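You operate a simulated robot arm through the tools that you are given. There is no shell and no other tool.

You are at the controls of a simulated robot arm. One attempt, no reset.

TASK
Rake the trough's fibre even, push it together and open the steam box.
Fine: draw the sliding board back first; rake before pushing it up to its stop; the rake goes back. Set down upright: wooden peg rake.

The check looks at the end state, three seconds after you hand in, the way a careful person would. Anything else that was tipped, shoved, dropped, spilled or broken makes it a failure.

THE ROBOT
A 7-joint arm with a two-finger parallel gripper, fixed in place. Base frame: the origin is on the floor under the middle of its stand, x ahead of it, y to its left, z up. Lengths are in cm, angles in degrees, forces in N, time in s.
With the tool pointing down near the work surface it reaches from about 44 to 92 cm from the base axis. Its first joint turns from -143.0 to 143.0 degrees. Payload 3 kg.
The tool frame sits at the grasp point between the pads (the TCP): z along the fingers, y along the line on which they close. The tips reach 3 cm beyond it. Largest opening 9.4 cm; finger width 2.8, thickness 1; the body of the gripper, 5 by 9.6 cm, starts 5.5 cm behind the TCP.
Orientation is that of the tool frame in the base frame, as a unit quaternion [x, y, z, w]. With the fingers straight down and closing along the base's y, the tool's x points along the base's -x, its y along +y and its z along -z.

THE INTERFACE
- The arm moves only by the tool servo_tool. Its argument "commands" is a list of rows, each an object of numbers (a shift or turn left out is 0, a gripper value left out holds the last): "x", "y", "z": the shift along the tool's x, y, z in units of 25 mm (1.0 is 25 mm); "rx", "ry", "rz": the turn, a rotation vector about the tool's x, y, z in units of 5 degrees (1.0 is 5 degrees); "hand": the finger opening in cm, from 0 to 9.4. In form: [{"x": .., "y": .., "z": .., "rx": .., "ry": .., "rz": .., "hand": ..}, ...]. A call has 1 to 20 rows; each row shifts and turns the commanded pose from where the row before left it, along the tool's axes as they then stand. A call with a number of a shift or a turn outside -1 to 1 is refused whole. A row lasts 0.2 s, in which the tool goes at most 5 cm and 8.6 degrees; a call with a longer step from one row to the next is refused whole, and so is a gripper value outside its range. A pose out of reach is approached as far as the arm can. The call stops where the force on the tool passes 90 N (or 10 N more than at its start, if that is more) or the arm is blocked; 0.2 s more then pass. The fingers move at their own pace (about 7.2 cm/s each) and stop on an object; they squeeze with about 39 N. The grip force told is the motor's: it shows also when the fingers shut on nothing. Time passes only in rows, and 0.2 s behind the last, so rows that do not move let the fingers close. The reply holds the time, the measured pose of the TCP, the force on the tool along the base axes, the opening and the grip force, in the units named above and with some noise, with the torque about the TCP (base axes, N m) and any sound that the robot's microphone picked up.
- Cameras (640 x 400 px; columns grow to the right, rows downward): "scene" is fixed at [21.97, -50.06, 156.13]; the picture's right is [0.79, -0.61, 0.00], its down [-0.34, -0.44, -0.83] and it looks along [0.51, 0.66, -0.55] (base axes); focal length 322 px, centre (320, 200). "wrist" rides on the gripper at [7.6, 1.4, -10.3] in the tool frame; the picture's right is [-0.18, 0.98, 0.00], its down [-0.75, -0.14, -0.64] and it looks along [-0.63, -0.12, 0.77] (tool axes); focal length 243 px, centre (320, 200). There is no depth. A picture from a camera that has moved, and an enlarged one, comes with that camera's place and axes in the base frame and with its lens.
- capture(camera): a new picture of that camera. No time passes.
- inspect(camera, box): a new picture of the part [left, top, right, bottom] of that camera's present view, enlarged. No time passes.
- sign_off(): hands the job in; it is judged then, once.

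Nothing tells you positions but the pictures and the camera data. Unless the task says otherwise, let go and move clear before handing in.

The tools are called after "Call:" by a JSON object that holds its "api" and its "payload". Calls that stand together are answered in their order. servo_tool: Moves the arm, as the interface text tells. Its arguments: {"type":"object","properties":{"commands":{"type":"array","items":{"type":"object","properties":{"x":{"type":"number"},"y":{"type":"number"},"z":{"type":"number"},"rx":{"type":"number"},"ry":{"type":"number"},"rz":{"type":"number"},"hand":{"type":"number"}}}}},"required":["commands"]} The other tools are called the same way: capture (camera) takes a picture; inspect (camera, box) takes an enlarged picture of a part of a camera's view; sign_off () hands the job in.

At the start:

```text
time: 0.0
ee_pos: [44.04, 9.48, 131.25]
ee_rot: [0.001, 1.0, 0.0, 0.0]
wrist_force: [0.1, 0.2, 0.3]
torque: [-0.01, -0.01, -0.02]
grip_width: 9.37
gripper_force: 0.0
```

scene: 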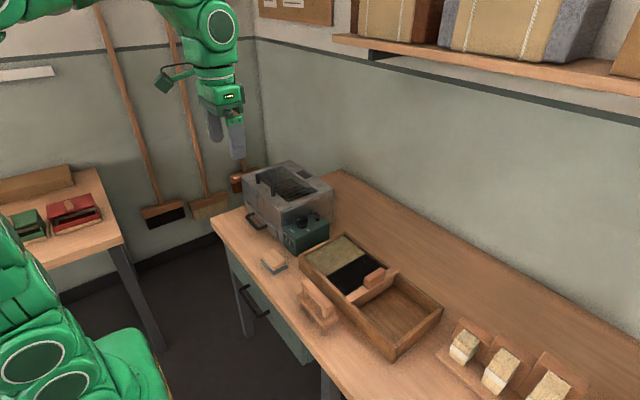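
wrist: 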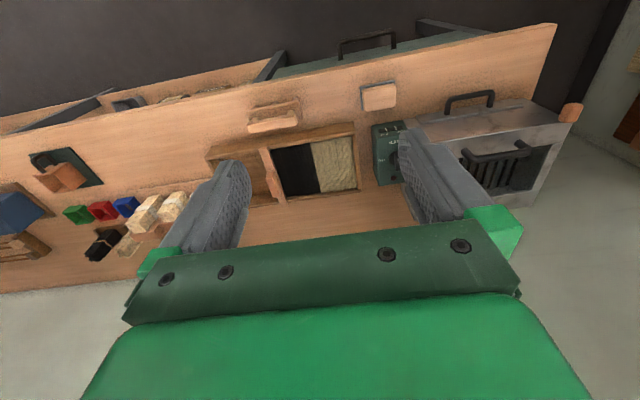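

I see a bench with a trough (fibre, black part, a sliding board with a knob), a steam box with a green control unit, a small rake/stand, and a block. I'll take closer looks before moving.

Call:
{"api": "inspect", "payload": {"camera": "scene", "box": [210, 150, 460, 360]}}

Call:
{"api": "inspect", "payload": {"camera": "wrist", "box": [180, 20, 600, 240]}}

Call:
{"api": "inspect", "payload": {"camera": "scene", "box": [220, 150, 350, 260]}}

Call:
{"api": "inspect", "payload": {"camera": "scene", "box": [280, 220, 450, 360]}}

```text
1.90 times, centred on (335, 255) of scene
camera zoom: at [21.97, -50.06, 156.13], right [0.79, -0.61, 0.0], down [-0.34, -0.44, -0.83], along [0.51, 0.66, -0.55], focal length 614 px, centre (291, 95)
```

zoom: 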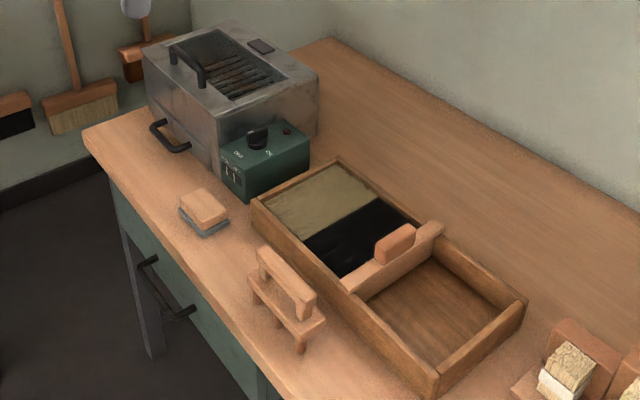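

```text
1.52 times, centred on (390, 130) of wrist
camera zoom: at [36.43, 10.87, 141.48], right [0.18, 0.98, 0.0], down [0.75, -0.14, 0.64], along [0.63, -0.12, -0.77], focal length 370 px, centre (213, 307)
```

zoom: 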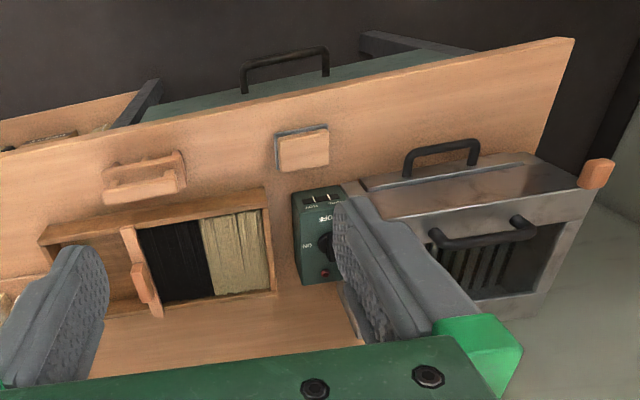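

```text
3.64 times, centred on (285, 205) of scene
camera zoom: at [21.97, -50.06, 156.13], right [0.79, -0.61, 0.0], down [-0.34, -0.44, -0.83], along [0.51, 0.66, -0.55], focal length 1171 px, centre (447, 182)
```

zoom: 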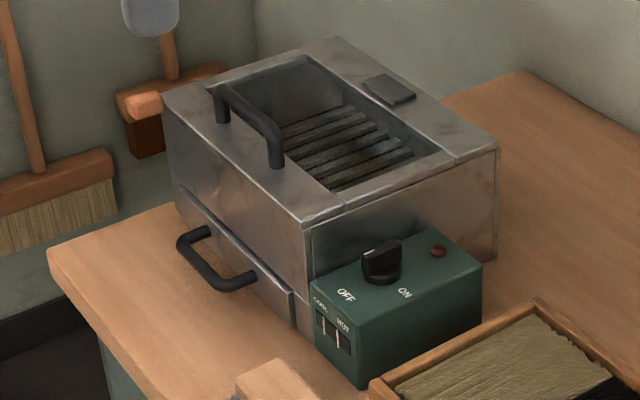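

```text
2.86 times, centred on (365, 290) of scene
camera zoom: at [21.97, -50.06, 156.13], right [0.79, -0.61, 0.0], down [-0.34, -0.44, -0.83], along [0.51, 0.66, -0.55], focal length 920 px, centre (191, -57)
```

zoom: 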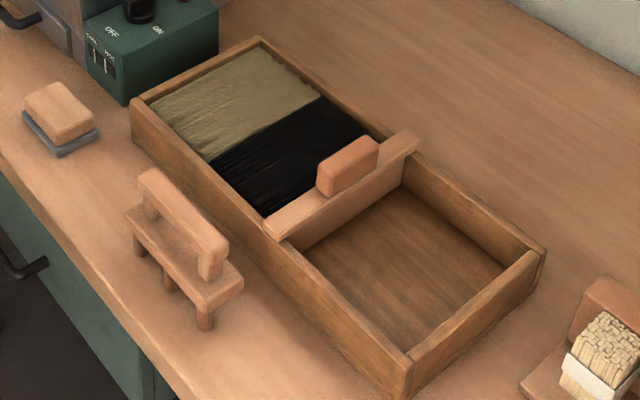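

The trough spans roughly x 64–83, y −26..15 with its rim at z≈84; the rake stands in front of it and the steam box is to its left (+y). I'll bring the wrist camera closer to see the steam box properly.

Call:
{"api": "servo_tool", "payload": {"commands": [{"x": -0.1, "y": 0.8, "z": 0.5}, {"x": -0.1, "y": 0.8, "z": 0.5}, {"x": -0.1, "y": 0.8, "z": 0.5}, {"x": -0.1, "y": 0.8, "z": 0.5}, {"x": -0.1, "y": 0.8, "z": 0.5}, {"x": -0.1, "y": 0.8, "z": 0.5}, {"x": -0.1, "y": 0.8, "z": 0.5}, {"x": -0.1, "y": 0.8, "z": 0.5}]}}

Call:
{"api": "capture", "payload": {"camera": "wrist"}}

Call:
{"api": "capture", "payload": {"camera": "scene"}}

```text
time: 1.8
ee_pos: [46.05, 25.55, 121.34]
ee_rot: [0.0, 1.0, 0.0, 0.0]
wrist_force: [-0.2, -0.8, -0.2]
torque: [-0.02, 0.0, -0.02]
grip_width: 9.4
gripper_force: 0.1
```

```text
taken
camera wrist: at [38.49, 26.92, 131.49], right [0.18, 0.98, 0.0], down [0.75, -0.14, 0.64], along [0.63, -0.12, -0.77], focal length 243 px, centre (320, 200)
```

wrist: 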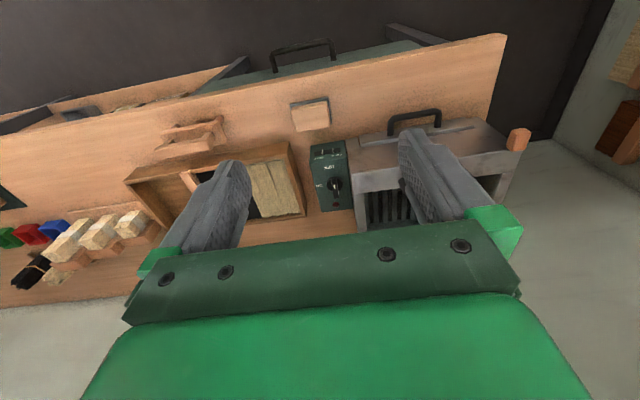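

```text
taken
```

scene: 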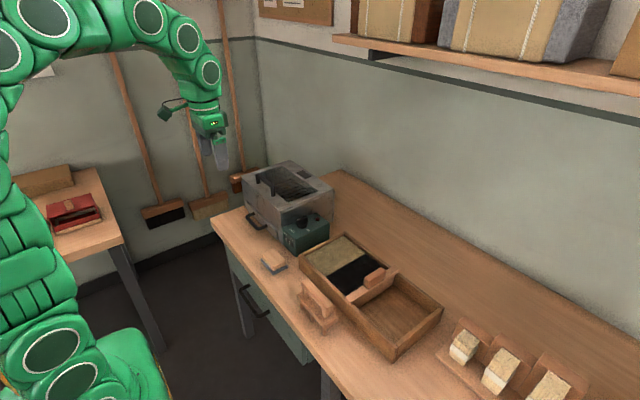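

The steam box is partly hidden by the fingers; I'll move the tool forward so the box falls in the unobstructed upper half of the wrist view.

Call:
{"api": "servo_tool", "payload": {"commands": [{"x": -0.8, "y": 0.3}, {"x": -0.8, "y": 0.3}, {"x": -0.8, "y": 0.3}, {"x": -0.8, "y": 0.3}, {"x": -0.8, "y": 0.3}, {"x": -0.8, "y": 0.3}, {"x": -0.8, "y": 0.3}, {"x": -0.8, "y": 0.3}]}}

Call:
{"api": "capture", "payload": {"camera": "wrist"}}

Call:
{"api": "inspect", "payload": {"camera": "wrist", "box": [200, 0, 520, 200]}}

```text
time: 3.6
ee_pos: [61.88, 31.36, 121.2]
ee_rot: [0.0, 1.0, 0.0, 0.0]
wrist_force: [-0.1, 0.5, -0.3]
torque: [-0.03, -0.01, -0.01]
grip_width: 9.4
gripper_force: 0.2
```

```text
taken
camera wrist: at [54.33, 32.95, 131.37], right [0.18, 0.98, 0.0], down [0.75, -0.14, 0.64], along [0.63, -0.12, -0.77], focal length 243 px, centre (320, 200)
```

wrist: 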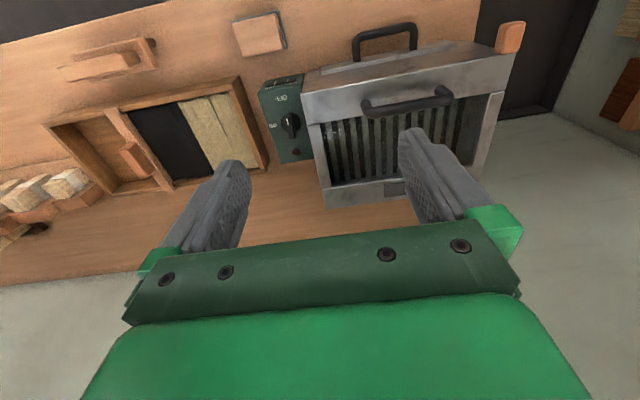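

```text
2.00 times, centred on (360, 100) of wrist
camera zoom: at [54.33, 32.95, 131.37], right [0.18, 0.98, 0.0], down [0.75, -0.14, 0.64], along [0.63, -0.12, -0.77], focal length 485 px, centre (240, 400)
```

zoom: 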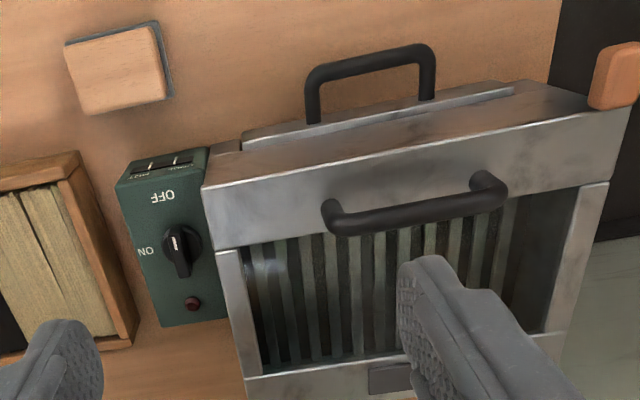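

I'll zoom further into the steam box to understand which part is the lid and what the side knob is.

Call:
{"api": "inspect", "payload": {"camera": "scene", "box": [230, 155, 310, 205]}}

Call:
{"api": "inspect", "payload": {"camera": "scene", "box": [230, 195, 350, 270]}}

Call:
{"api": "inspect", "payload": {"camera": "scene", "box": [280, 155, 345, 205]}}

Call:
{"api": "inspect", "payload": {"camera": "wrist", "box": [260, 10, 420, 110]}}

Call:
{"api": "inspect", "payload": {"camera": "wrist", "box": [400, 10, 560, 110]}}

```text
8.00 times, centred on (270, 180) of scene
camera zoom: at [21.97, -50.06, 156.13], right [0.79, -0.61, 0.0], down [-0.34, -0.44, -0.83], along [0.51, 0.66, -0.55], focal length 2577 px, centre (720, 360)
```

zoom: 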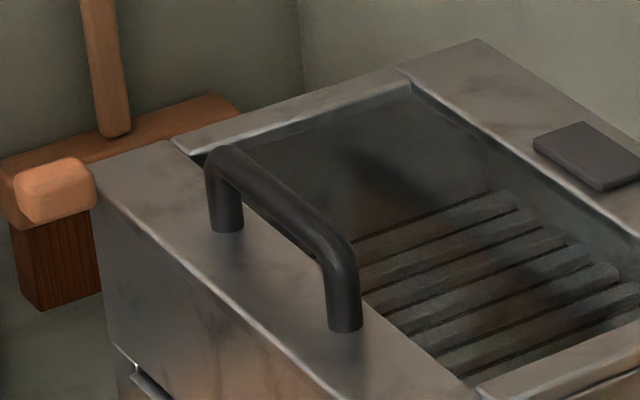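

```text
5.33 times, centred on (290, 232) of scene
camera zoom: at [21.97, -50.06, 156.13], right [0.79, -0.61, 0.0], down [-0.34, -0.44, -0.83], along [0.51, 0.66, -0.55], focal length 1718 px, centre (480, 27)
```

zoom: 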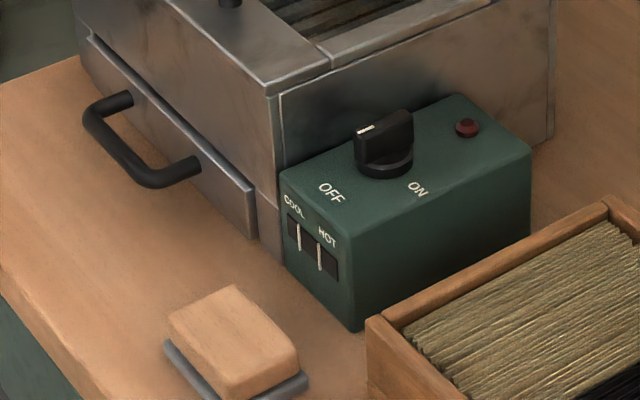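

```text
8.00 times, centred on (312, 180) of scene
camera zoom: at [21.97, -50.06, 156.13], right [0.79, -0.61, 0.0], down [-0.34, -0.44, -0.83], along [0.51, 0.66, -0.55], focal length 2577 px, centre (380, 360)
```

zoom: 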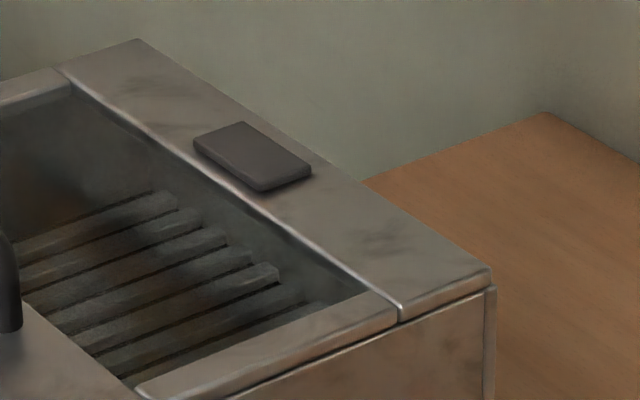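

```text
4.00 times, centred on (340, 60) of wrist
camera zoom: at [54.33, 32.95, 131.37], right [0.18, 0.98, 0.0], down [0.75, -0.14, 0.64], along [0.63, -0.12, -0.77], focal length 970 px, centre (240, 760)
```

zoom: 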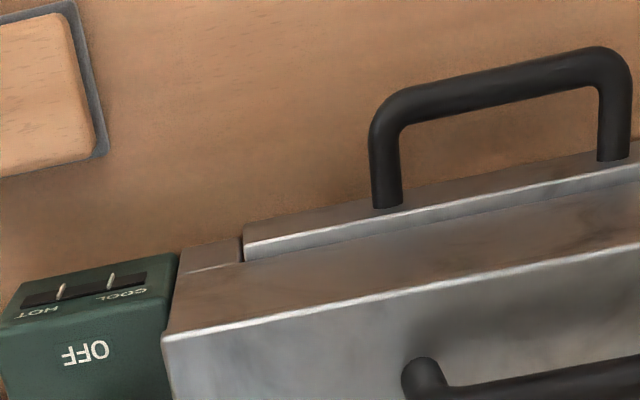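

```text
4.00 times, centred on (480, 60) of wrist
camera zoom: at [54.33, 32.95, 131.37], right [0.18, 0.98, 0.0], down [0.75, -0.14, 0.64], along [0.63, -0.12, -0.77], focal length 970 px, centre (-320, 760)
```

zoom: 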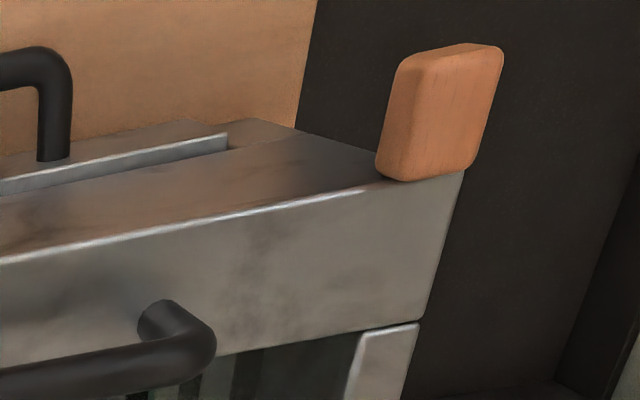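

The front strip with the top handle, the wooden knob on the far (+y) end and the front drawer handle need clearer views. I'll retreat and tilt the camera to look at the box's front face.

Call:
{"api": "servo_tool", "payload": {"commands": [{"x": 0.7, "z": 0.6}, {"x": 0.7, "z": 0.6}, {"x": 0.7, "z": 0.6}, {"x": 0.7, "z": 0.6}, {"x": 0.7, "z": 0.6}, {"x": 0.7, "z": 0.6}, {"x": 0.7, "z": 0.6}, {"x": 0.7, "z": 0.6}, {"ry": -1}, {"ry": -1}, {"ry": -1}, {"ry": -1}, {"ry": -1}, {"ry": -1}]}}

Call:
{"api": "capture", "payload": {"camera": "wrist"}}

Call:
{"api": "inspect", "payload": {"camera": "wrist", "box": [220, 20, 540, 220]}}

```text
time: 6.6
ee_pos: [48.06, 31.18, 108.32]
ee_rot: [0.007, 0.969, 0.005, 0.246]
wrist_force: [0.0, 0.3, 0.0]
torque: [-0.01, 0.0, 0.01]
grip_width: 9.38
gripper_force: 0.0
```

```text
taken
camera wrist: at [36.64, 32.75, 113.77], right [0.17, 0.98, 0.1], down [0.35, -0.16, 0.92], along [0.92, -0.13, -0.37], focal length 243 px, centre (320, 200)
```

wrist: 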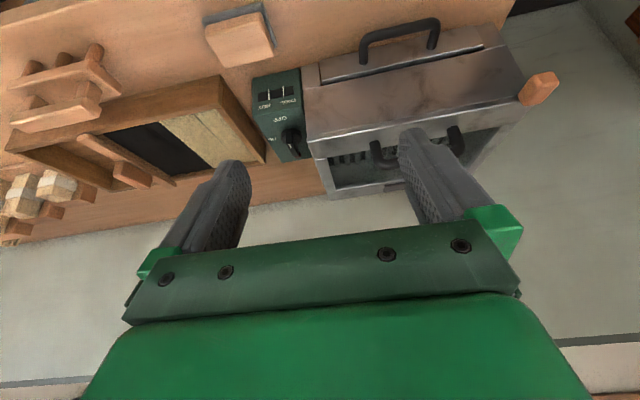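

```text
2.00 times, centred on (380, 120) of wrist
camera zoom: at [36.64, 32.75, 113.77], right [0.17, 0.98, 0.1], down [0.35, -0.16, 0.92], along [0.92, -0.13, -0.37], focal length 485 px, centre (200, 360)
```

zoom: 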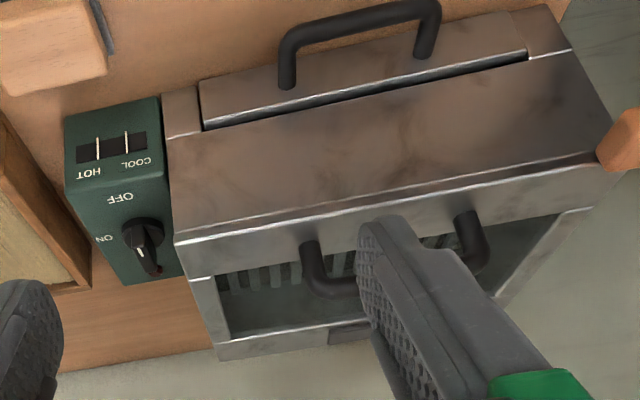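

Box top is at z≈92.5, spanning about x 66–89, y 28–60. I'll look at it from the +y side to see the wooden knob and its far face.

Call:
{"api": "servo_tool", "payload": {"commands": [{"ry": 1}, {"ry": 1}, {"ry": 1}, {"ry": 1}, {"ry": 1}, {"ry": 1}, {"x": -0.2, "y": 0.9}, {"x": -0.2, "y": 0.9}, {"x": -0.2, "y": 0.9}, {"x": -0.2, "y": 0.9}, {"x": -0.2, "y": 0.9}, {"x": -0.2, "y": 0.9}, {"x": -0.2, "y": 0.9}, {"x": -0.2, "y": 0.9}, {"x": -0.2, "y": 0.9}, {"x": -0.2, "y": 0.9}, {"x": -0.2, "y": 0.9}, {"x": -0.2, "y": 0.9}, {"x": -0.2, "y": 0.9}, {"x": -0.2, "y": 0.9}]}}

Call:
{"api": "servo_tool", "payload": {"commands": [{"rz": 1}, {"rz": 1}, {"rz": 1}, {"rz": 1}, {"rz": 1}, {"rz": 1}, {"rz": 1}, {"rz": 1}, {"rz": 1}, {"rz": 1}, {"rz": 1}, {"rz": 1}, {"ry": -1}, {"ry": -1}, {"ry": -1}, {"ry": -1}]}}

Call:
{"api": "capture", "payload": {"camera": "wrist"}}

```text
time: 10.8
ee_pos: [54.8, 62.6, 108.77]
ee_rot: [0.001, 1.0, 0.002, 0.0]
wrist_force: [-0.5, 0.2, -0.8]
torque: [-0.04, -0.01, -0.01]
grip_width: 9.4
gripper_force: 0.1
out of reach, approached as far as the arm can: row 20
```

```text
time: 14.2
ee_pos: [53.85, 59.49, 106.32]
ee_rot: [0.492, 0.853, -0.088, 0.151]
wrist_force: [0.2, -0.1, 0.4]
torque: [0.0, -0.01, -0.01]
grip_width: 9.41
gripper_force: 0.1
out of reach, approached as far as the arm can: row 13, 15
```

```text
taken
camera wrist: at [49.82, 69.51, 113.33], right [0.94, 0.34, 0.06], down [0.12, -0.49, 0.86], along [0.32, -0.8, -0.5], focal length 243 px, centre (320, 200)
```

wrist: 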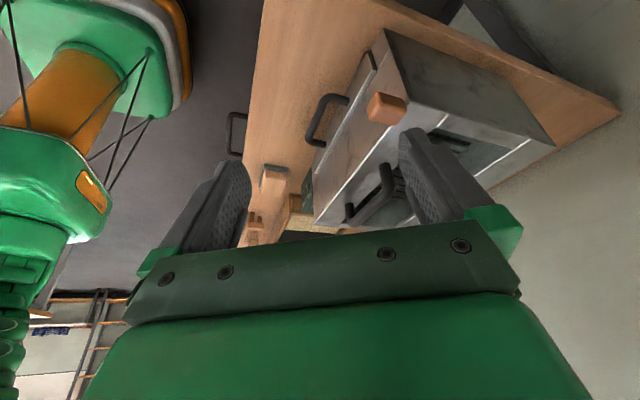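

Call:
{"api": "inspect", "payload": {"camera": "wrist", "box": [290, 20, 450, 120]}}

Call:
{"api": "inspect", "payload": {"camera": "wrist", "box": [400, 40, 600, 165]}}

Call:
{"api": "inspect", "payload": {"camera": "wrist", "box": [240, 110, 440, 235]}}

```text
4.00 times, centred on (370, 70) of wrist
camera zoom: at [49.82, 69.51, 113.33], right [0.94, 0.34, 0.06], down [0.12, -0.49, 0.86], along [0.32, -0.8, -0.5], focal length 970 px, centre (120, 720)
```

zoom: 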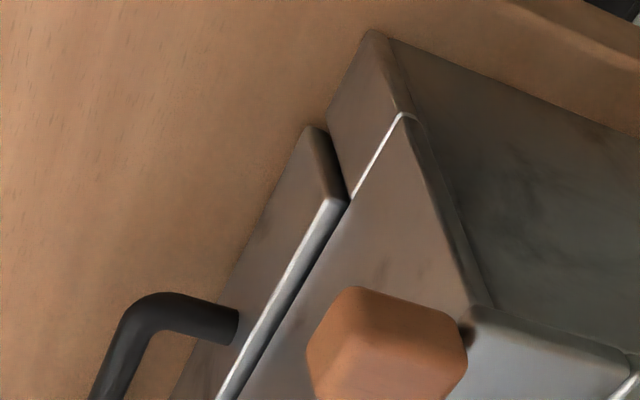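

```text
3.20 times, centred on (500, 102) of wrist
camera zoom: at [49.82, 69.51, 113.33], right [0.94, 0.34, 0.06], down [0.12, -0.49, 0.86], along [0.32, -0.8, -0.5], focal length 776 px, centre (-256, 512)
```

zoom: 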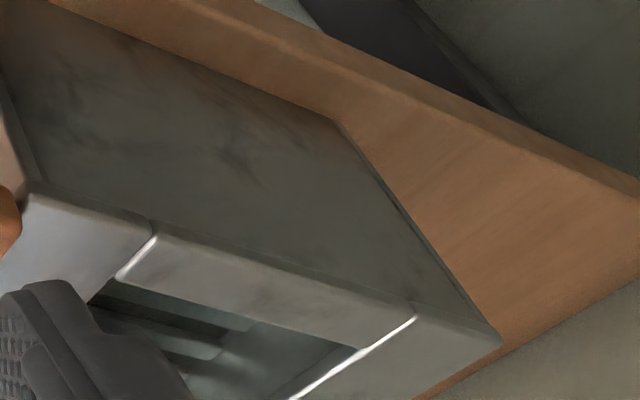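

```text
3.20 times, centred on (340, 172) of wrist
camera zoom: at [49.82, 69.51, 113.33], right [0.94, 0.34, 0.06], down [0.12, -0.49, 0.86], along [0.32, -0.8, -0.5], focal length 776 px, centre (256, 288)
```

zoom: 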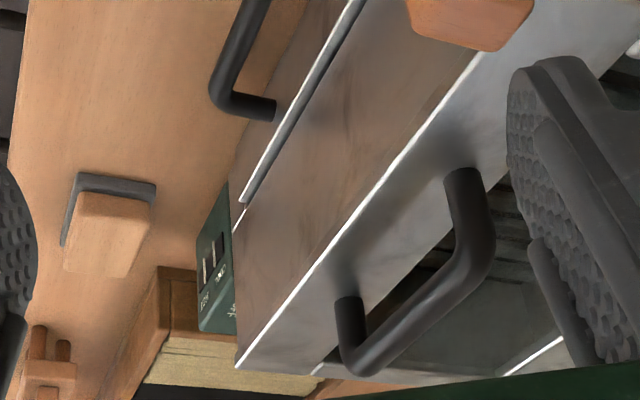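

The wooden knob sits at the front top edge near the +y end (≈63, 57, 93.5). I'll level the tool again and take a low front view of the box.

Call:
{"api": "servo_tool", "payload": {"commands": [{"ry": 1}, {"ry": 1}, {"ry": 1}, {"ry": 1}, {"rz": -1}, {"rz": -1}, {"rz": -1}, {"rz": -1}, {"rz": -1}, {"rz": -1}, {"rz": -1}, {"rz": -1}, {"rz": -1}, {"rz": -1}, {"rz": -1}, {"rz": -1}]}}

Call:
{"api": "servo_tool", "payload": {"commands": [{"x": 0.4, "y": -0.9, "z": 0.4}, {"x": 0.4, "y": -0.9, "z": 0.4}, {"x": 0.4, "y": -0.9, "z": 0.4}, {"x": 0.4, "y": -0.9, "z": 0.4}, {"x": 0.4, "y": -0.9, "z": 0.4}, {"x": 0.4, "y": -0.9, "z": 0.4}, {"x": 0.4, "y": -0.9, "z": 0.4}, {"ry": -1}, {"ry": -1}, {"ry": -1}, {"ry": -1}, {"ry": -1}, {"ry": -1}, {"ry": -1}, {"ry": -1}, {"ry": -1}]}}

Call:
{"api": "capture", "payload": {"camera": "wrist"}}

```text
time: 17.6
ee_pos: [53.88, 59.54, 106.42]
ee_rot: [0.0, 1.0, 0.0, 0.001]
wrist_force: [0.4, -0.3, -0.4]
torque: [-0.02, 0.05, 0.03]
grip_width: 9.41
gripper_force: 0.1
```

```text
time: 21.0
ee_pos: [47.39, 42.95, 97.94]
ee_rot: [0.043, 0.939, 0.015, 0.34]
wrist_force: [0.2, 0.5, -0.5]
torque: [-0.01, 0.0, -0.01]
grip_width: 9.38
gripper_force: 0.1
```

```text
taken
camera wrist: at [35.19, 45.05, 101.1], right [0.21, 0.96, 0.18], down [0.16, -0.21, 0.97], along [0.97, -0.18, -0.19], focal length 243 px, centre (320, 200)
```

wrist: 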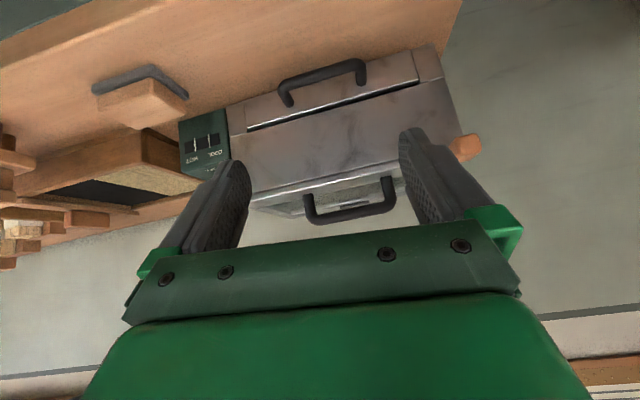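

Call:
{"api": "inspect", "payload": {"camera": "wrist", "box": [220, 90, 400, 230]}}

Call:
{"api": "inspect", "payload": {"camera": "wrist", "box": [360, 30, 500, 180]}}

Call:
{"api": "inspect", "payload": {"camera": "wrist", "box": [160, 60, 300, 180]}}

```text
2.86 times, centred on (310, 160) of wrist
camera zoom: at [35.19, 45.05, 101.1], right [0.21, 0.96, 0.18], down [0.16, -0.21, 0.97], along [0.97, -0.18, -0.19], focal length 693 px, centre (349, 314)
```

zoom: 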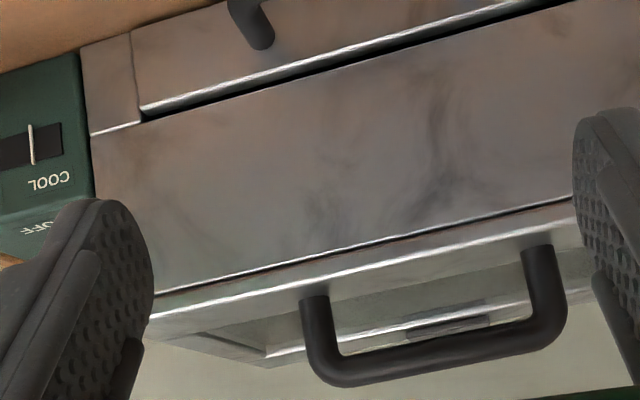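

```text
2.67 times, centred on (430, 105) of wrist
camera zoom: at [35.19, 45.05, 101.1], right [0.21, 0.96, 0.18], down [0.16, -0.21, 0.97], along [0.97, -0.18, -0.19], focal length 647 px, centre (27, 453)
```

zoom: 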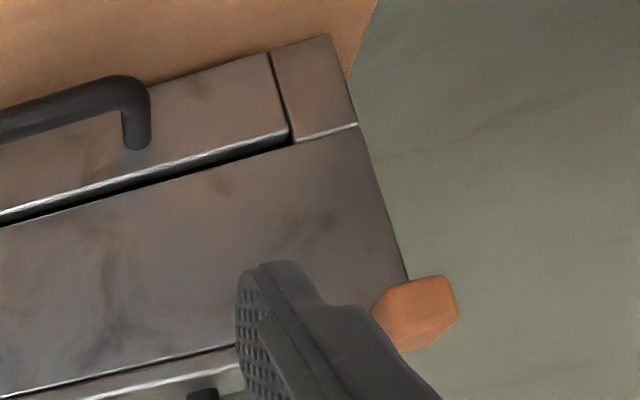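

```text
3.33 times, centred on (230, 120) of wrist
camera zoom: at [35.19, 45.05, 101.1], right [0.21, 0.96, 0.18], down [0.16, -0.21, 0.97], along [0.97, -0.18, -0.19], focal length 809 px, centre (620, 467)
```

zoom: 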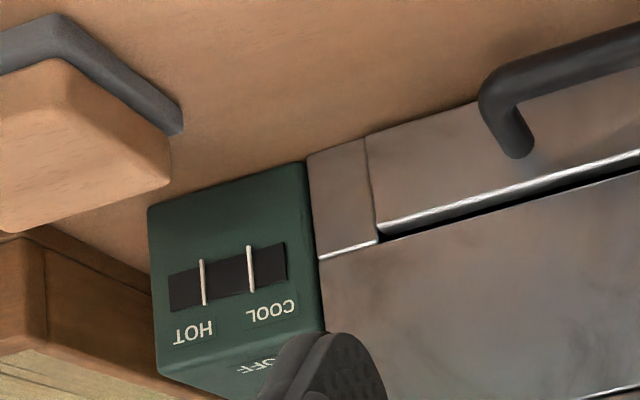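

The lid is clearly a thin framed (windowed) top with a seam beneath it; it carries the black top handle, and a wooden knob at the front edge near +y. I'll look at the rear edge (hinges?) and the knob from above.

Call:
{"api": "servo_tool", "payload": {"commands": [{"ry": 1}, {"ry": 1}, {"ry": 1}, {"ry": 1}, {"ry": 1}, {"ry": 1}, {"ry": 1}, {"ry": 1}, {"ry": 1}, {"z": -1}, {"z": -1}, {"z": -1}, {"z": -1}, {"z": -1}, {"z": -1, "x": -0.5}, {"x": -1, "y": 0.2}, {"x": -1, "y": 0.2}, {"x": -1, "y": 0.2}, {"x": -1, "y": 0.2}]}}

Call:
{"api": "inspect", "payload": {"camera": "wrist", "box": [220, 0, 540, 240]}}

Call:
{"api": "servo_tool", "payload": {"commands": [{"x": -1, "y": 0.1}, {"x": -1, "y": 0.1}, {"x": -1, "y": 0.1}, {"x": -1, "y": 0.1}]}}

Call:
{"api": "inspect", "payload": {"camera": "wrist", "box": [220, 0, 540, 240]}}

```text
time: 25.0
ee_pos: [58.01, 45.91, 114.23]
ee_rot: [0.001, 1.0, 0.0, -0.001]
wrist_force: [-0.2, 0.5, 0.3]
torque: [0.0, 0.03, 0.0]
grip_width: 9.39
gripper_force: 0.0
```

```text
1.67 times, centred on (380, 120) of wrist
camera zoom: at [50.57, 47.29, 124.53], right [0.19, 0.98, 0.0], down [0.75, -0.14, 0.64], along [0.63, -0.12, -0.77], focal length 404 px, centre (220, 333)
```

zoom: 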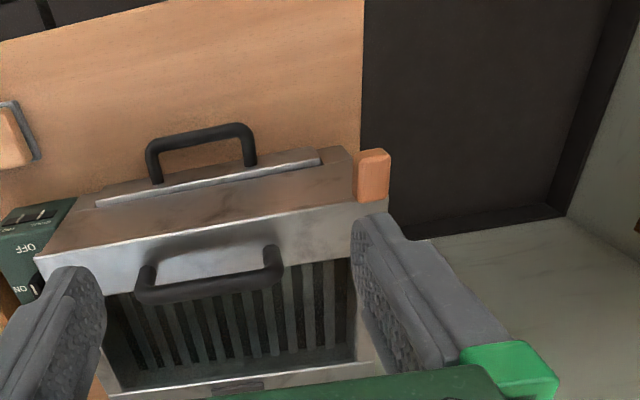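

```text
time: 26.0
ee_pos: [66.3, 46.58, 114.32]
ee_rot: [0.001, 1.0, 0.0, 0.001]
wrist_force: [0.5, -0.6, 0.0]
torque: [0.09, 0.07, 0.02]
grip_width: 9.4
gripper_force: 0.1
out of reach, approached as far as the arm can: row 4
```

```text
1.67 times, centred on (380, 120) of wrist
camera zoom: at [58.86, 47.99, 124.52], right [0.19, 0.98, 0.0], down [0.75, -0.14, 0.64], along [0.63, -0.12, -0.77], focal length 404 px, centre (220, 333)
```

zoom: 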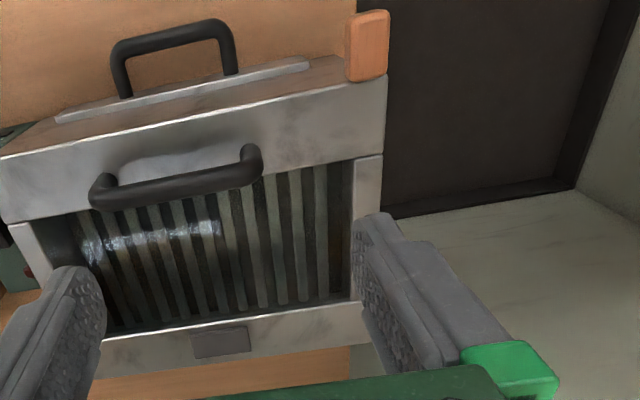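

The front wooden tab belongs to the lid's front edge. I'll read the control box gauge and knob more closely, plus the drawer plate and the rake.

Call:
{"api": "inspect", "payload": {"camera": "scene", "box": [276, 208, 336, 258]}}

Call:
{"api": "inspect", "payload": {"camera": "scene", "box": [280, 228, 304, 252]}}

Call:
{"api": "inspect", "payload": {"camera": "scene", "box": [295, 270, 345, 335]}}

Call:
{"api": "inspect", "payload": {"camera": "scene", "box": [330, 255, 410, 315]}}

Call:
{"api": "inspect", "payload": {"camera": "scene", "box": [295, 230, 400, 300]}}

```text
8.00 times, centred on (306, 233) of scene
camera zoom: at [21.97, -50.06, 156.13], right [0.79, -0.61, 0.0], down [-0.34, -0.44, -0.83], along [0.51, 0.66, -0.55], focal length 2577 px, centre (432, -64)
```

zoom: 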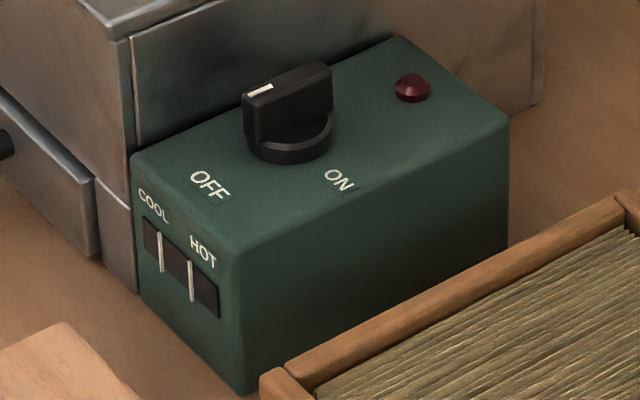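

```text
16.00 times, centred on (292, 240) of scene
camera zoom: at [21.97, -50.06, 156.13], right [0.79, -0.61, 0.0], down [-0.34, -0.44, -0.83], along [0.51, 0.66, -0.55], focal length 5153 px, centre (768, -440)
```

zoom: 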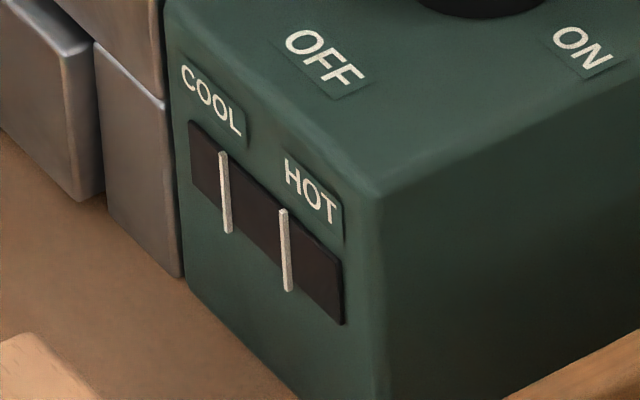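

```text
6.15 times, centred on (320, 302) of scene
camera zoom: at [21.97, -50.06, 156.13], right [0.79, -0.61, 0.0], down [-0.34, -0.44, -0.83], along [0.51, 0.66, -0.55], focal length 1982 px, centre (320, -431)
```

zoom: 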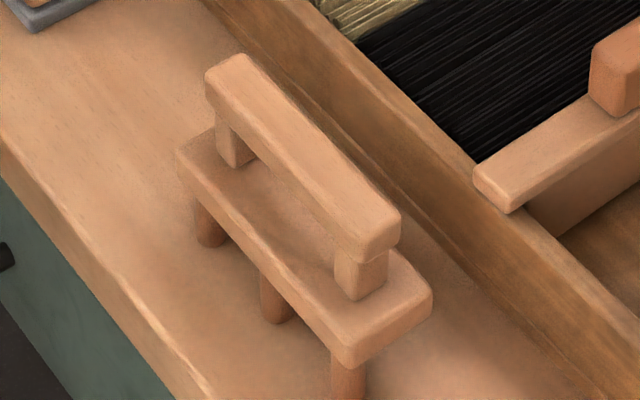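

```text
6.67 times, centred on (370, 285) of scene
camera zoom: at [21.97, -50.06, 156.13], right [0.79, -0.61, 0.0], down [-0.34, -0.44, -0.83], along [0.51, 0.66, -0.55], focal length 2147 px, centre (-13, -367)
```

zoom: 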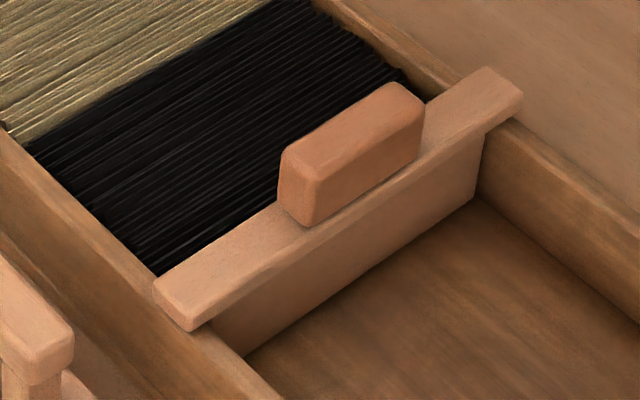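

```text
5.71 times, centred on (348, 265) of scene
camera zoom: at [21.97, -50.06, 156.13], right [0.79, -0.61, 0.0], down [-0.34, -0.44, -0.83], along [0.51, 0.66, -0.55], focal length 1840 px, centre (163, -171)
```

zoom: 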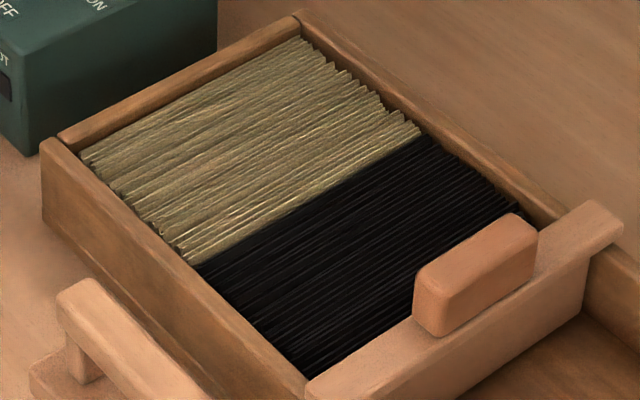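

Gauge and knob read as off. The sliding board's bar spans x≈63–84 at y≈−9 with a wooden grip block on top (~x 70–77), and the rake stands at x≈54–59, y≈−10..3. I'll move over to view the rake and trough closely.

Call:
{"api": "servo_tool", "payload": {"commands": [{"x": 0.25, "y": -0.98}, {"x": 0.25, "y": -0.98}, {"x": 0.25, "y": -0.98}, {"x": 0.25, "y": -0.98}, {"x": 0.25, "y": -0.98}, {"x": 0.25, "y": -0.98}, {"x": 0.25, "y": -0.98}, {"x": 0.25, "y": -0.98}, {"x": 0.25, "y": -0.98}, {"x": 0.25, "y": -0.98}, {"x": 0.25, "y": -0.98}, {"x": 0.25, "y": -0.98}, {"x": 0.25, "y": -0.98}, {"x": 0.25, "y": -0.98}, {"x": 0.25, "y": -0.98}, {"x": 0.25, "y": -0.98}, {"x": 0.25, "y": -0.98}, {"x": 0.25, "y": -0.98}, {"x": 0.25, "y": -0.98, "z": 0.8}, {"x": 0.25, "y": -0.98, "z": 0.8}]}}

Call:
{"api": "capture", "payload": {"camera": "wrist"}}

Call:
{"api": "inspect", "payload": {"camera": "wrist", "box": [160, 0, 480, 200]}}

```text
time: 30.2
ee_pos: [53.99, -2.58, 110.38]
ee_rot: [0.0, 1.0, -0.001, 0.0]
wrist_force: [-0.1, 0.4, -0.1]
torque: [0.01, -0.01, 0.02]
grip_width: 9.41
gripper_force: 0.0
```

```text
taken
camera wrist: at [46.46, -1.15, 120.53], right [0.18, 0.98, 0.0], down [0.75, -0.14, 0.64], along [0.63, -0.12, -0.77], focal length 243 px, centre (320, 200)
```

wrist: 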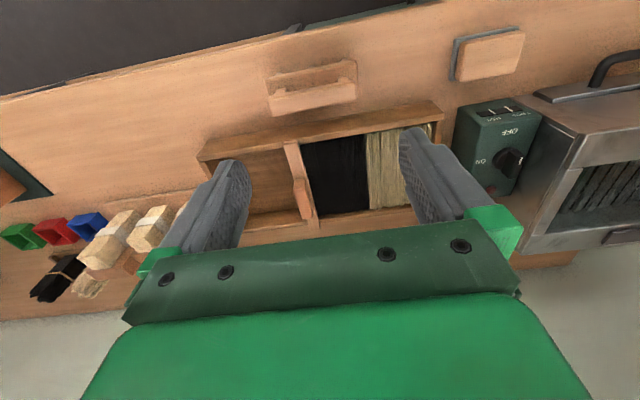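

```text
2.00 times, centred on (320, 100) of wrist
camera zoom: at [46.46, -1.15, 120.53], right [0.18, 0.98, 0.0], down [0.75, -0.14, 0.64], along [0.63, -0.12, -0.77], focal length 485 px, centre (320, 400)
```

zoom: 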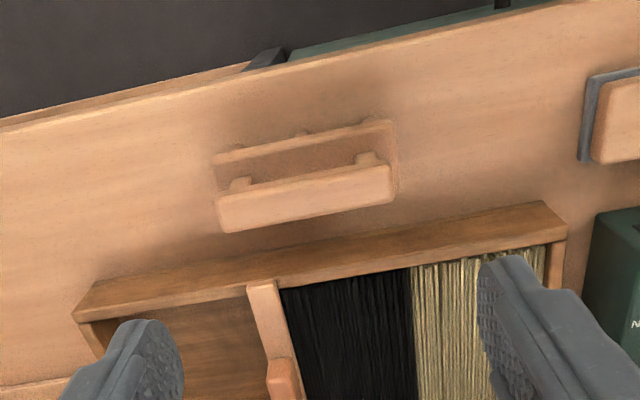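

Now a closer look at the board's grip block so I can fix its height and position before grasping.

Call:
{"api": "servo_tool", "payload": {"commands": [{"x": -0.8, "y": -0.6, "z": 0.8}, {"x": -0.8, "y": -0.6, "z": 0.8}, {"x": -0.8, "y": -0.6, "z": 0.8}, {"x": -0.8, "y": -0.6, "z": 0.8}, {"x": 0}]}}

Call:
{"api": "capture", "payload": {"camera": "wrist"}}

Call:
{"api": "inspect", "payload": {"camera": "wrist", "box": [200, 40, 460, 220]}}

```text
time: 31.4
ee_pos: [61.78, -8.69, 102.31]
ee_rot: [0.001, 1.0, 0.0, 0.0]
wrist_force: [-0.6, -0.2, -0.5]
torque: [-0.03, 0.02, 0.03]
grip_width: 9.43
gripper_force: 0.0
```

```text
taken
camera wrist: at [54.3, -7.16, 112.65], right [0.19, 0.98, 0.0], down [0.75, -0.14, 0.64], along [0.63, -0.12, -0.77], focal length 243 px, centre (320, 200)
```

wrist: 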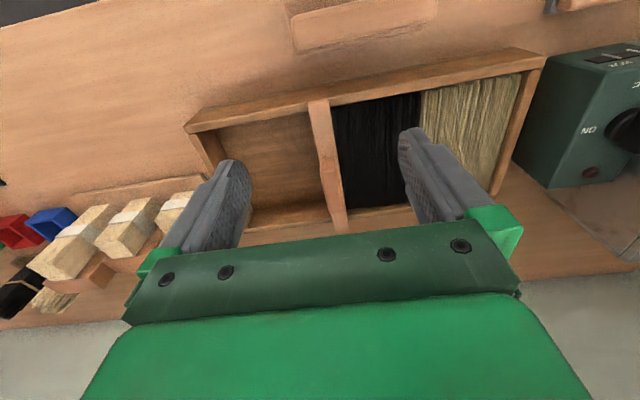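

```text
2.22 times, centred on (330, 130) of wrist
camera zoom: at [54.3, -7.16, 112.65], right [0.19, 0.98, 0.0], down [0.75, -0.14, 0.64], along [0.63, -0.12, -0.77], focal length 539 px, centre (298, 356)
```

zoom: 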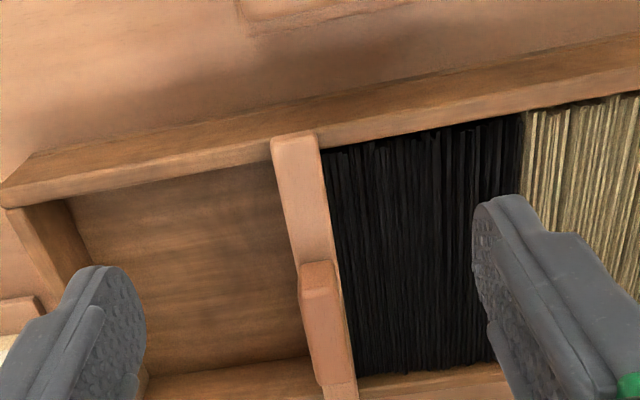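

The grip block is about 2 cm thick, centred near (73.5, −9.0), top z≈89. I'll go over it, descend and check with a picture before closing.

Call:
{"api": "servo_tool", "payload": {"commands": [{"x": -0.94, "y": -0.02, "hand": 5}, {"x": -0.94, "y": -0.02}, {"x": -0.94, "y": -0.02}, {"x": -0.94, "y": -0.02}, {"x": -0.93, "y": -0.02}, {"z": 0.8}, {"z": 0.8}, {"z": 0.8}, {"z": 0.6}, {"z": 0.4}, {"z": 0.4}, {"z": 0}]}}

Call:
{"api": "inspect", "payload": {"camera": "wrist", "box": [160, 40, 480, 240]}}

Call:
{"api": "inspect", "payload": {"camera": "scene", "box": [300, 200, 460, 320]}}

```text
time: 34.0
ee_pos: [73.71, -8.67, 92.82]
ee_rot: [0.001, 1.0, -0.001, 0.0]
wrist_force: [0.3, 0.3, 0.5]
torque: [-0.03, 0.01, 0.0]
grip_width: 5.01
gripper_force: 0.1
```

```text
2.00 times, centred on (320, 140) of wrist
camera zoom: at [66.04, -7.19, 103.05], right [0.18, 0.98, 0.0], down [0.75, -0.14, 0.64], along [0.63, -0.12, -0.77], focal length 485 px, centre (320, 320)
```

zoom: 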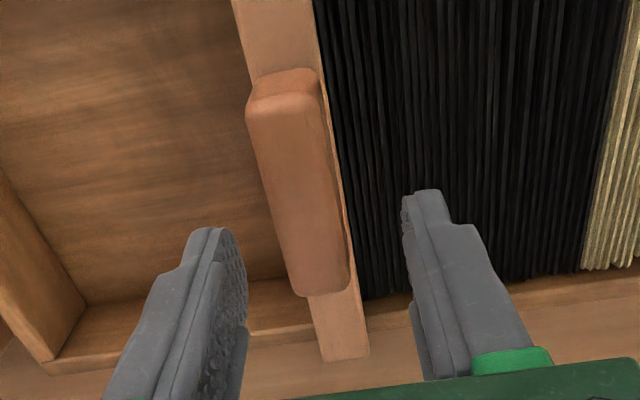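

```text
3.33 times, centred on (380, 260) of scene
camera zoom: at [21.97, -50.06, 156.13], right [0.79, -0.61, 0.0], down [-0.34, -0.44, -0.83], along [0.51, 0.66, -0.55], focal length 1074 px, centre (120, 0)
```

zoom: 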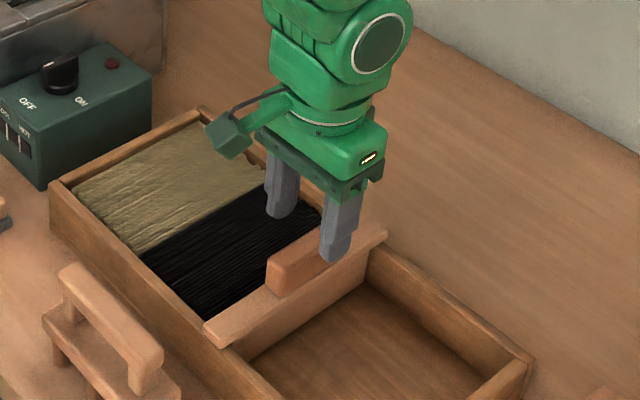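

Aligned well with the block. Descending the last ~3.8 cm and closing on it.

Call:
{"api": "servo_tool", "payload": {"commands": [{"z": 0.5, "y": -0.1, "x": 0.1}, {"z": 0.5}, {"z": 0.3}, {"z": 0.2}, {"z": 0}, {"hand": 0}, {"z": 0}, {"z": 0}, {"z": 0}]}}

Call:
{"api": "inspect", "payload": {"camera": "scene", "box": [300, 200, 460, 320]}}

```text
time: 36.0
ee_pos: [73.31, -9.07, 89.05]
ee_rot: [0.001, 1.0, 0.0, 0.0]
wrist_force: [3.7, -19.8, -4.4]
torque: [-0.02, -0.26, 0.07]
grip_width: 2.63
gripper_force: 45.2
```

```text
3.33 times, centred on (380, 260) of scene
camera zoom: at [21.97, -50.06, 156.13], right [0.79, -0.61, 0.0], down [-0.34, -0.44, -0.83], along [0.51, 0.66, -0.55], focal length 1074 px, centre (120, 0)
```

zoom: 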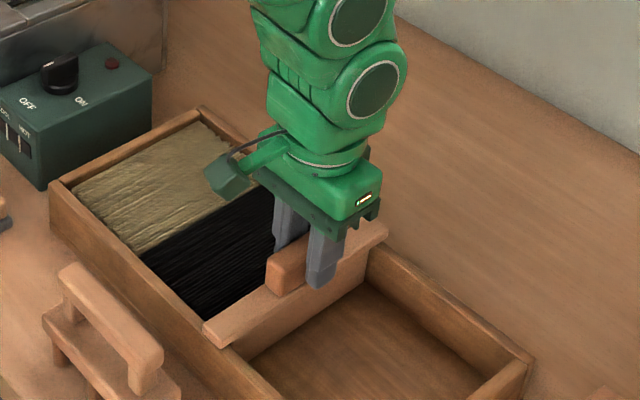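

The block is gripped (2.6 cm). Now I draw the board back toward −y in small steps.

Call:
{"api": "servo_tool", "payload": {"commands": [{"y": -0.2}, {"y": -0.3}, {"y": -0.4}, {"y": -0.4}, {"y": -0.4}, {"y": 0}]}}

Call:
{"api": "inspect", "payload": {"camera": "scene", "box": [300, 200, 460, 320]}}

```text
time: 37.4
ee_pos: [73.31, -12.95, 89.12]
ee_rot: [0.0, 1.0, 0.0, 0.0]
wrist_force: [11.7, 2.2, -5.6]
torque: [-0.04, 0.19, 0.11]
grip_width: 2.61
gripper_force: 45.2
```

```text
3.33 times, centred on (380, 260) of scene
camera zoom: at [21.97, -50.06, 156.13], right [0.79, -0.61, 0.0], down [-0.34, -0.44, -0.83], along [0.51, 0.66, -0.55], focal length 1074 px, centre (120, 0)
```

zoom: 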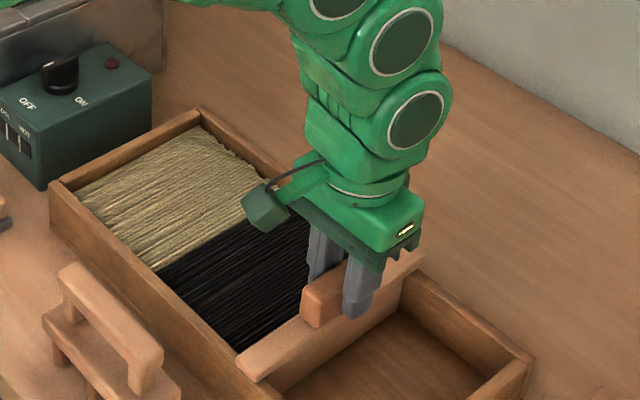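

The board slides easily and the fibre relaxes along with it. Continuing to draw it back.

Call:
{"api": "servo_tool", "payload": {"commands": [{"y": -0.4}, {"y": -0.4}, {"y": -0.4}, {"y": -0.4}, {"y": -0.4}, {"y": 0}]}}

Call:
{"api": "inspect", "payload": {"camera": "scene", "box": [300, 200, 460, 360]}}

```text
time: 38.8
ee_pos: [73.22, -18.22, 89.08]
ee_rot: [0.001, 1.0, 0.0, -0.001]
wrist_force: [5.9, -0.6, -15.7]
torque: [0.05, -0.14, 0.0]
grip_width: 2.61
gripper_force: 44.5
```

```text
2.50 times, centred on (380, 280) of scene
camera zoom: at [21.97, -50.06, 156.13], right [0.79, -0.61, 0.0], down [-0.34, -0.44, -0.83], along [0.51, 0.66, -0.55], focal length 805 px, centre (170, 0)
```

zoom: 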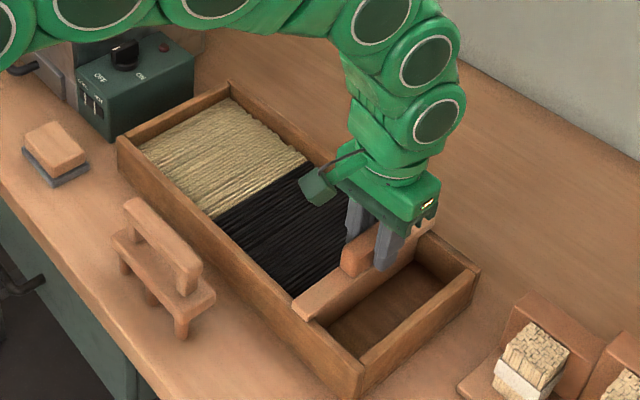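

Fibre keeps relaxing as the board retreats. I'll draw it back a few more centimetres, watching for its rear end.

Call:
{"api": "servo_tool", "payload": {"commands": [{"y": -0.4}, {"y": -0.4}, {"y": -0.4}, {"y": 0}]}}

Call:
{"api": "inspect", "payload": {"camera": "scene", "box": [300, 200, 460, 360]}}

```text
time: 39.8
ee_pos: [73.47, -21.11, 89.19]
ee_rot: [0.001, 1.0, 0.0, 0.001]
wrist_force: [-20.0, 1.5, 3.9]
torque: [0.0, 1.23, 0.1]
grip_width: 2.63
gripper_force: 45.9
```

```text
2.50 times, centred on (380, 280) of scene
camera zoom: at [21.97, -50.06, 156.13], right [0.79, -0.61, 0.0], down [-0.34, -0.44, -0.83], along [0.51, 0.66, -0.55], focal length 805 px, centre (170, 0)
```

zoom: 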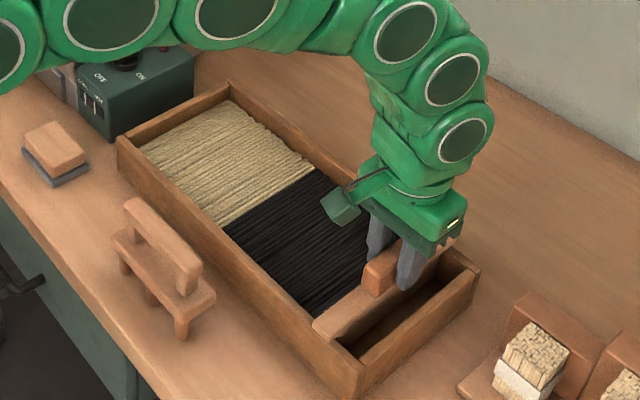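

Still free; I'll continue gently until it meets its rear limit.

Call:
{"api": "servo_tool", "payload": {"commands": [{"y": -0.2}, {"y": -0.2}, {"y": -0.2}, {"y": -0.2}, {"y": 0}]}}

Call:
{"api": "inspect", "payload": {"camera": "scene", "box": [300, 200, 460, 360]}}

```text
time: 41.0
ee_pos: [73.33, -23.0, 89.11]
ee_rot: [0.0, 1.0, 0.0, 0.0]
wrist_force: [-26.8, 16.4, 17.5]
torque: [0.18, 0.32, -0.06]
grip_width: 2.61
gripper_force: 45.6
```

```text
2.50 times, centred on (380, 280) of scene
camera zoom: at [21.97, -50.06, 156.13], right [0.79, -0.61, 0.0], down [-0.34, -0.44, -0.83], along [0.51, 0.66, -0.55], focal length 805 px, centre (170, 0)
```

zoom: 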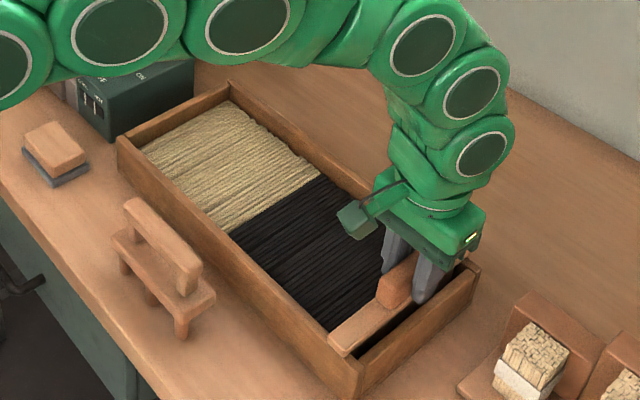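

The board is at its rear end (y≈−23, reaction force appearing). I'll release it, rise, and look from above.

Call:
{"api": "servo_tool", "payload": {"commands": [{"hand": 5.5}, {"z": 0}, {"z": 0}, {"z": -0.4}, {"z": -0.8}, {"z": -1}, {"z": -1}, {"z": -1}, {"z": -1}, {"z": -1}, {"x": 0.6, "y": 0.9}, {"x": 0.6, "y": 0.9}, {"x": 0.6, "y": 0.9}, {"x": 0.6, "y": 0.9}, {"x": 0.6, "y": 0.9}, {"x": 0.6, "y": 0.9}]}}

Call:
{"api": "capture", "payload": {"camera": "wrist"}}

Call:
{"api": "inspect", "payload": {"camera": "scene", "box": [280, 220, 450, 360]}}

```text
time: 44.4
ee_pos: [64.08, -9.58, 104.59]
ee_rot: [0.0, 1.0, 0.001, 0.0]
wrist_force: [0.3, -0.6, 0.2]
torque: [0.02, -0.01, 0.0]
grip_width: 5.5
gripper_force: 0.0
```

```text
taken
camera wrist: at [56.66, -8.25, 114.81], right [0.18, 0.98, 0.0], down [0.75, -0.14, 0.64], along [0.63, -0.12, -0.77], focal length 243 px, centre (320, 200)
```

wrist: 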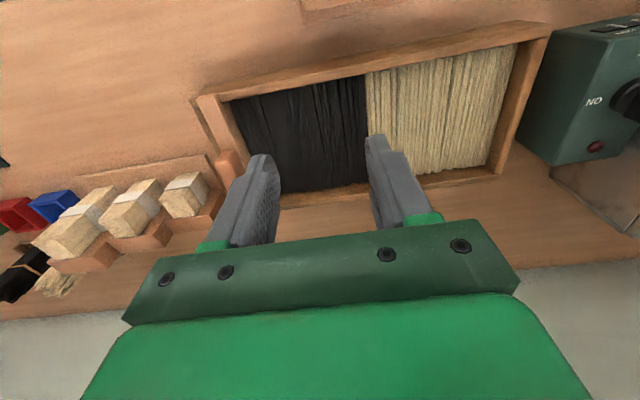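

```text
2.86 times, centred on (365, 290) of scene
camera zoom: at [21.97, -50.06, 156.13], right [0.79, -0.61, 0.0], down [-0.34, -0.44, -0.83], along [0.51, 0.66, -0.55], focal length 920 px, centre (191, -57)
```

zoom: 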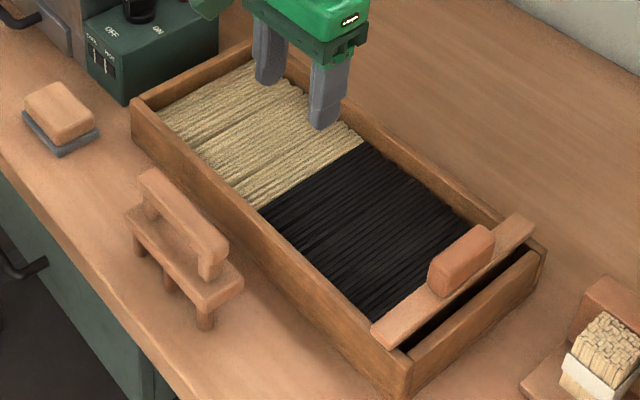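

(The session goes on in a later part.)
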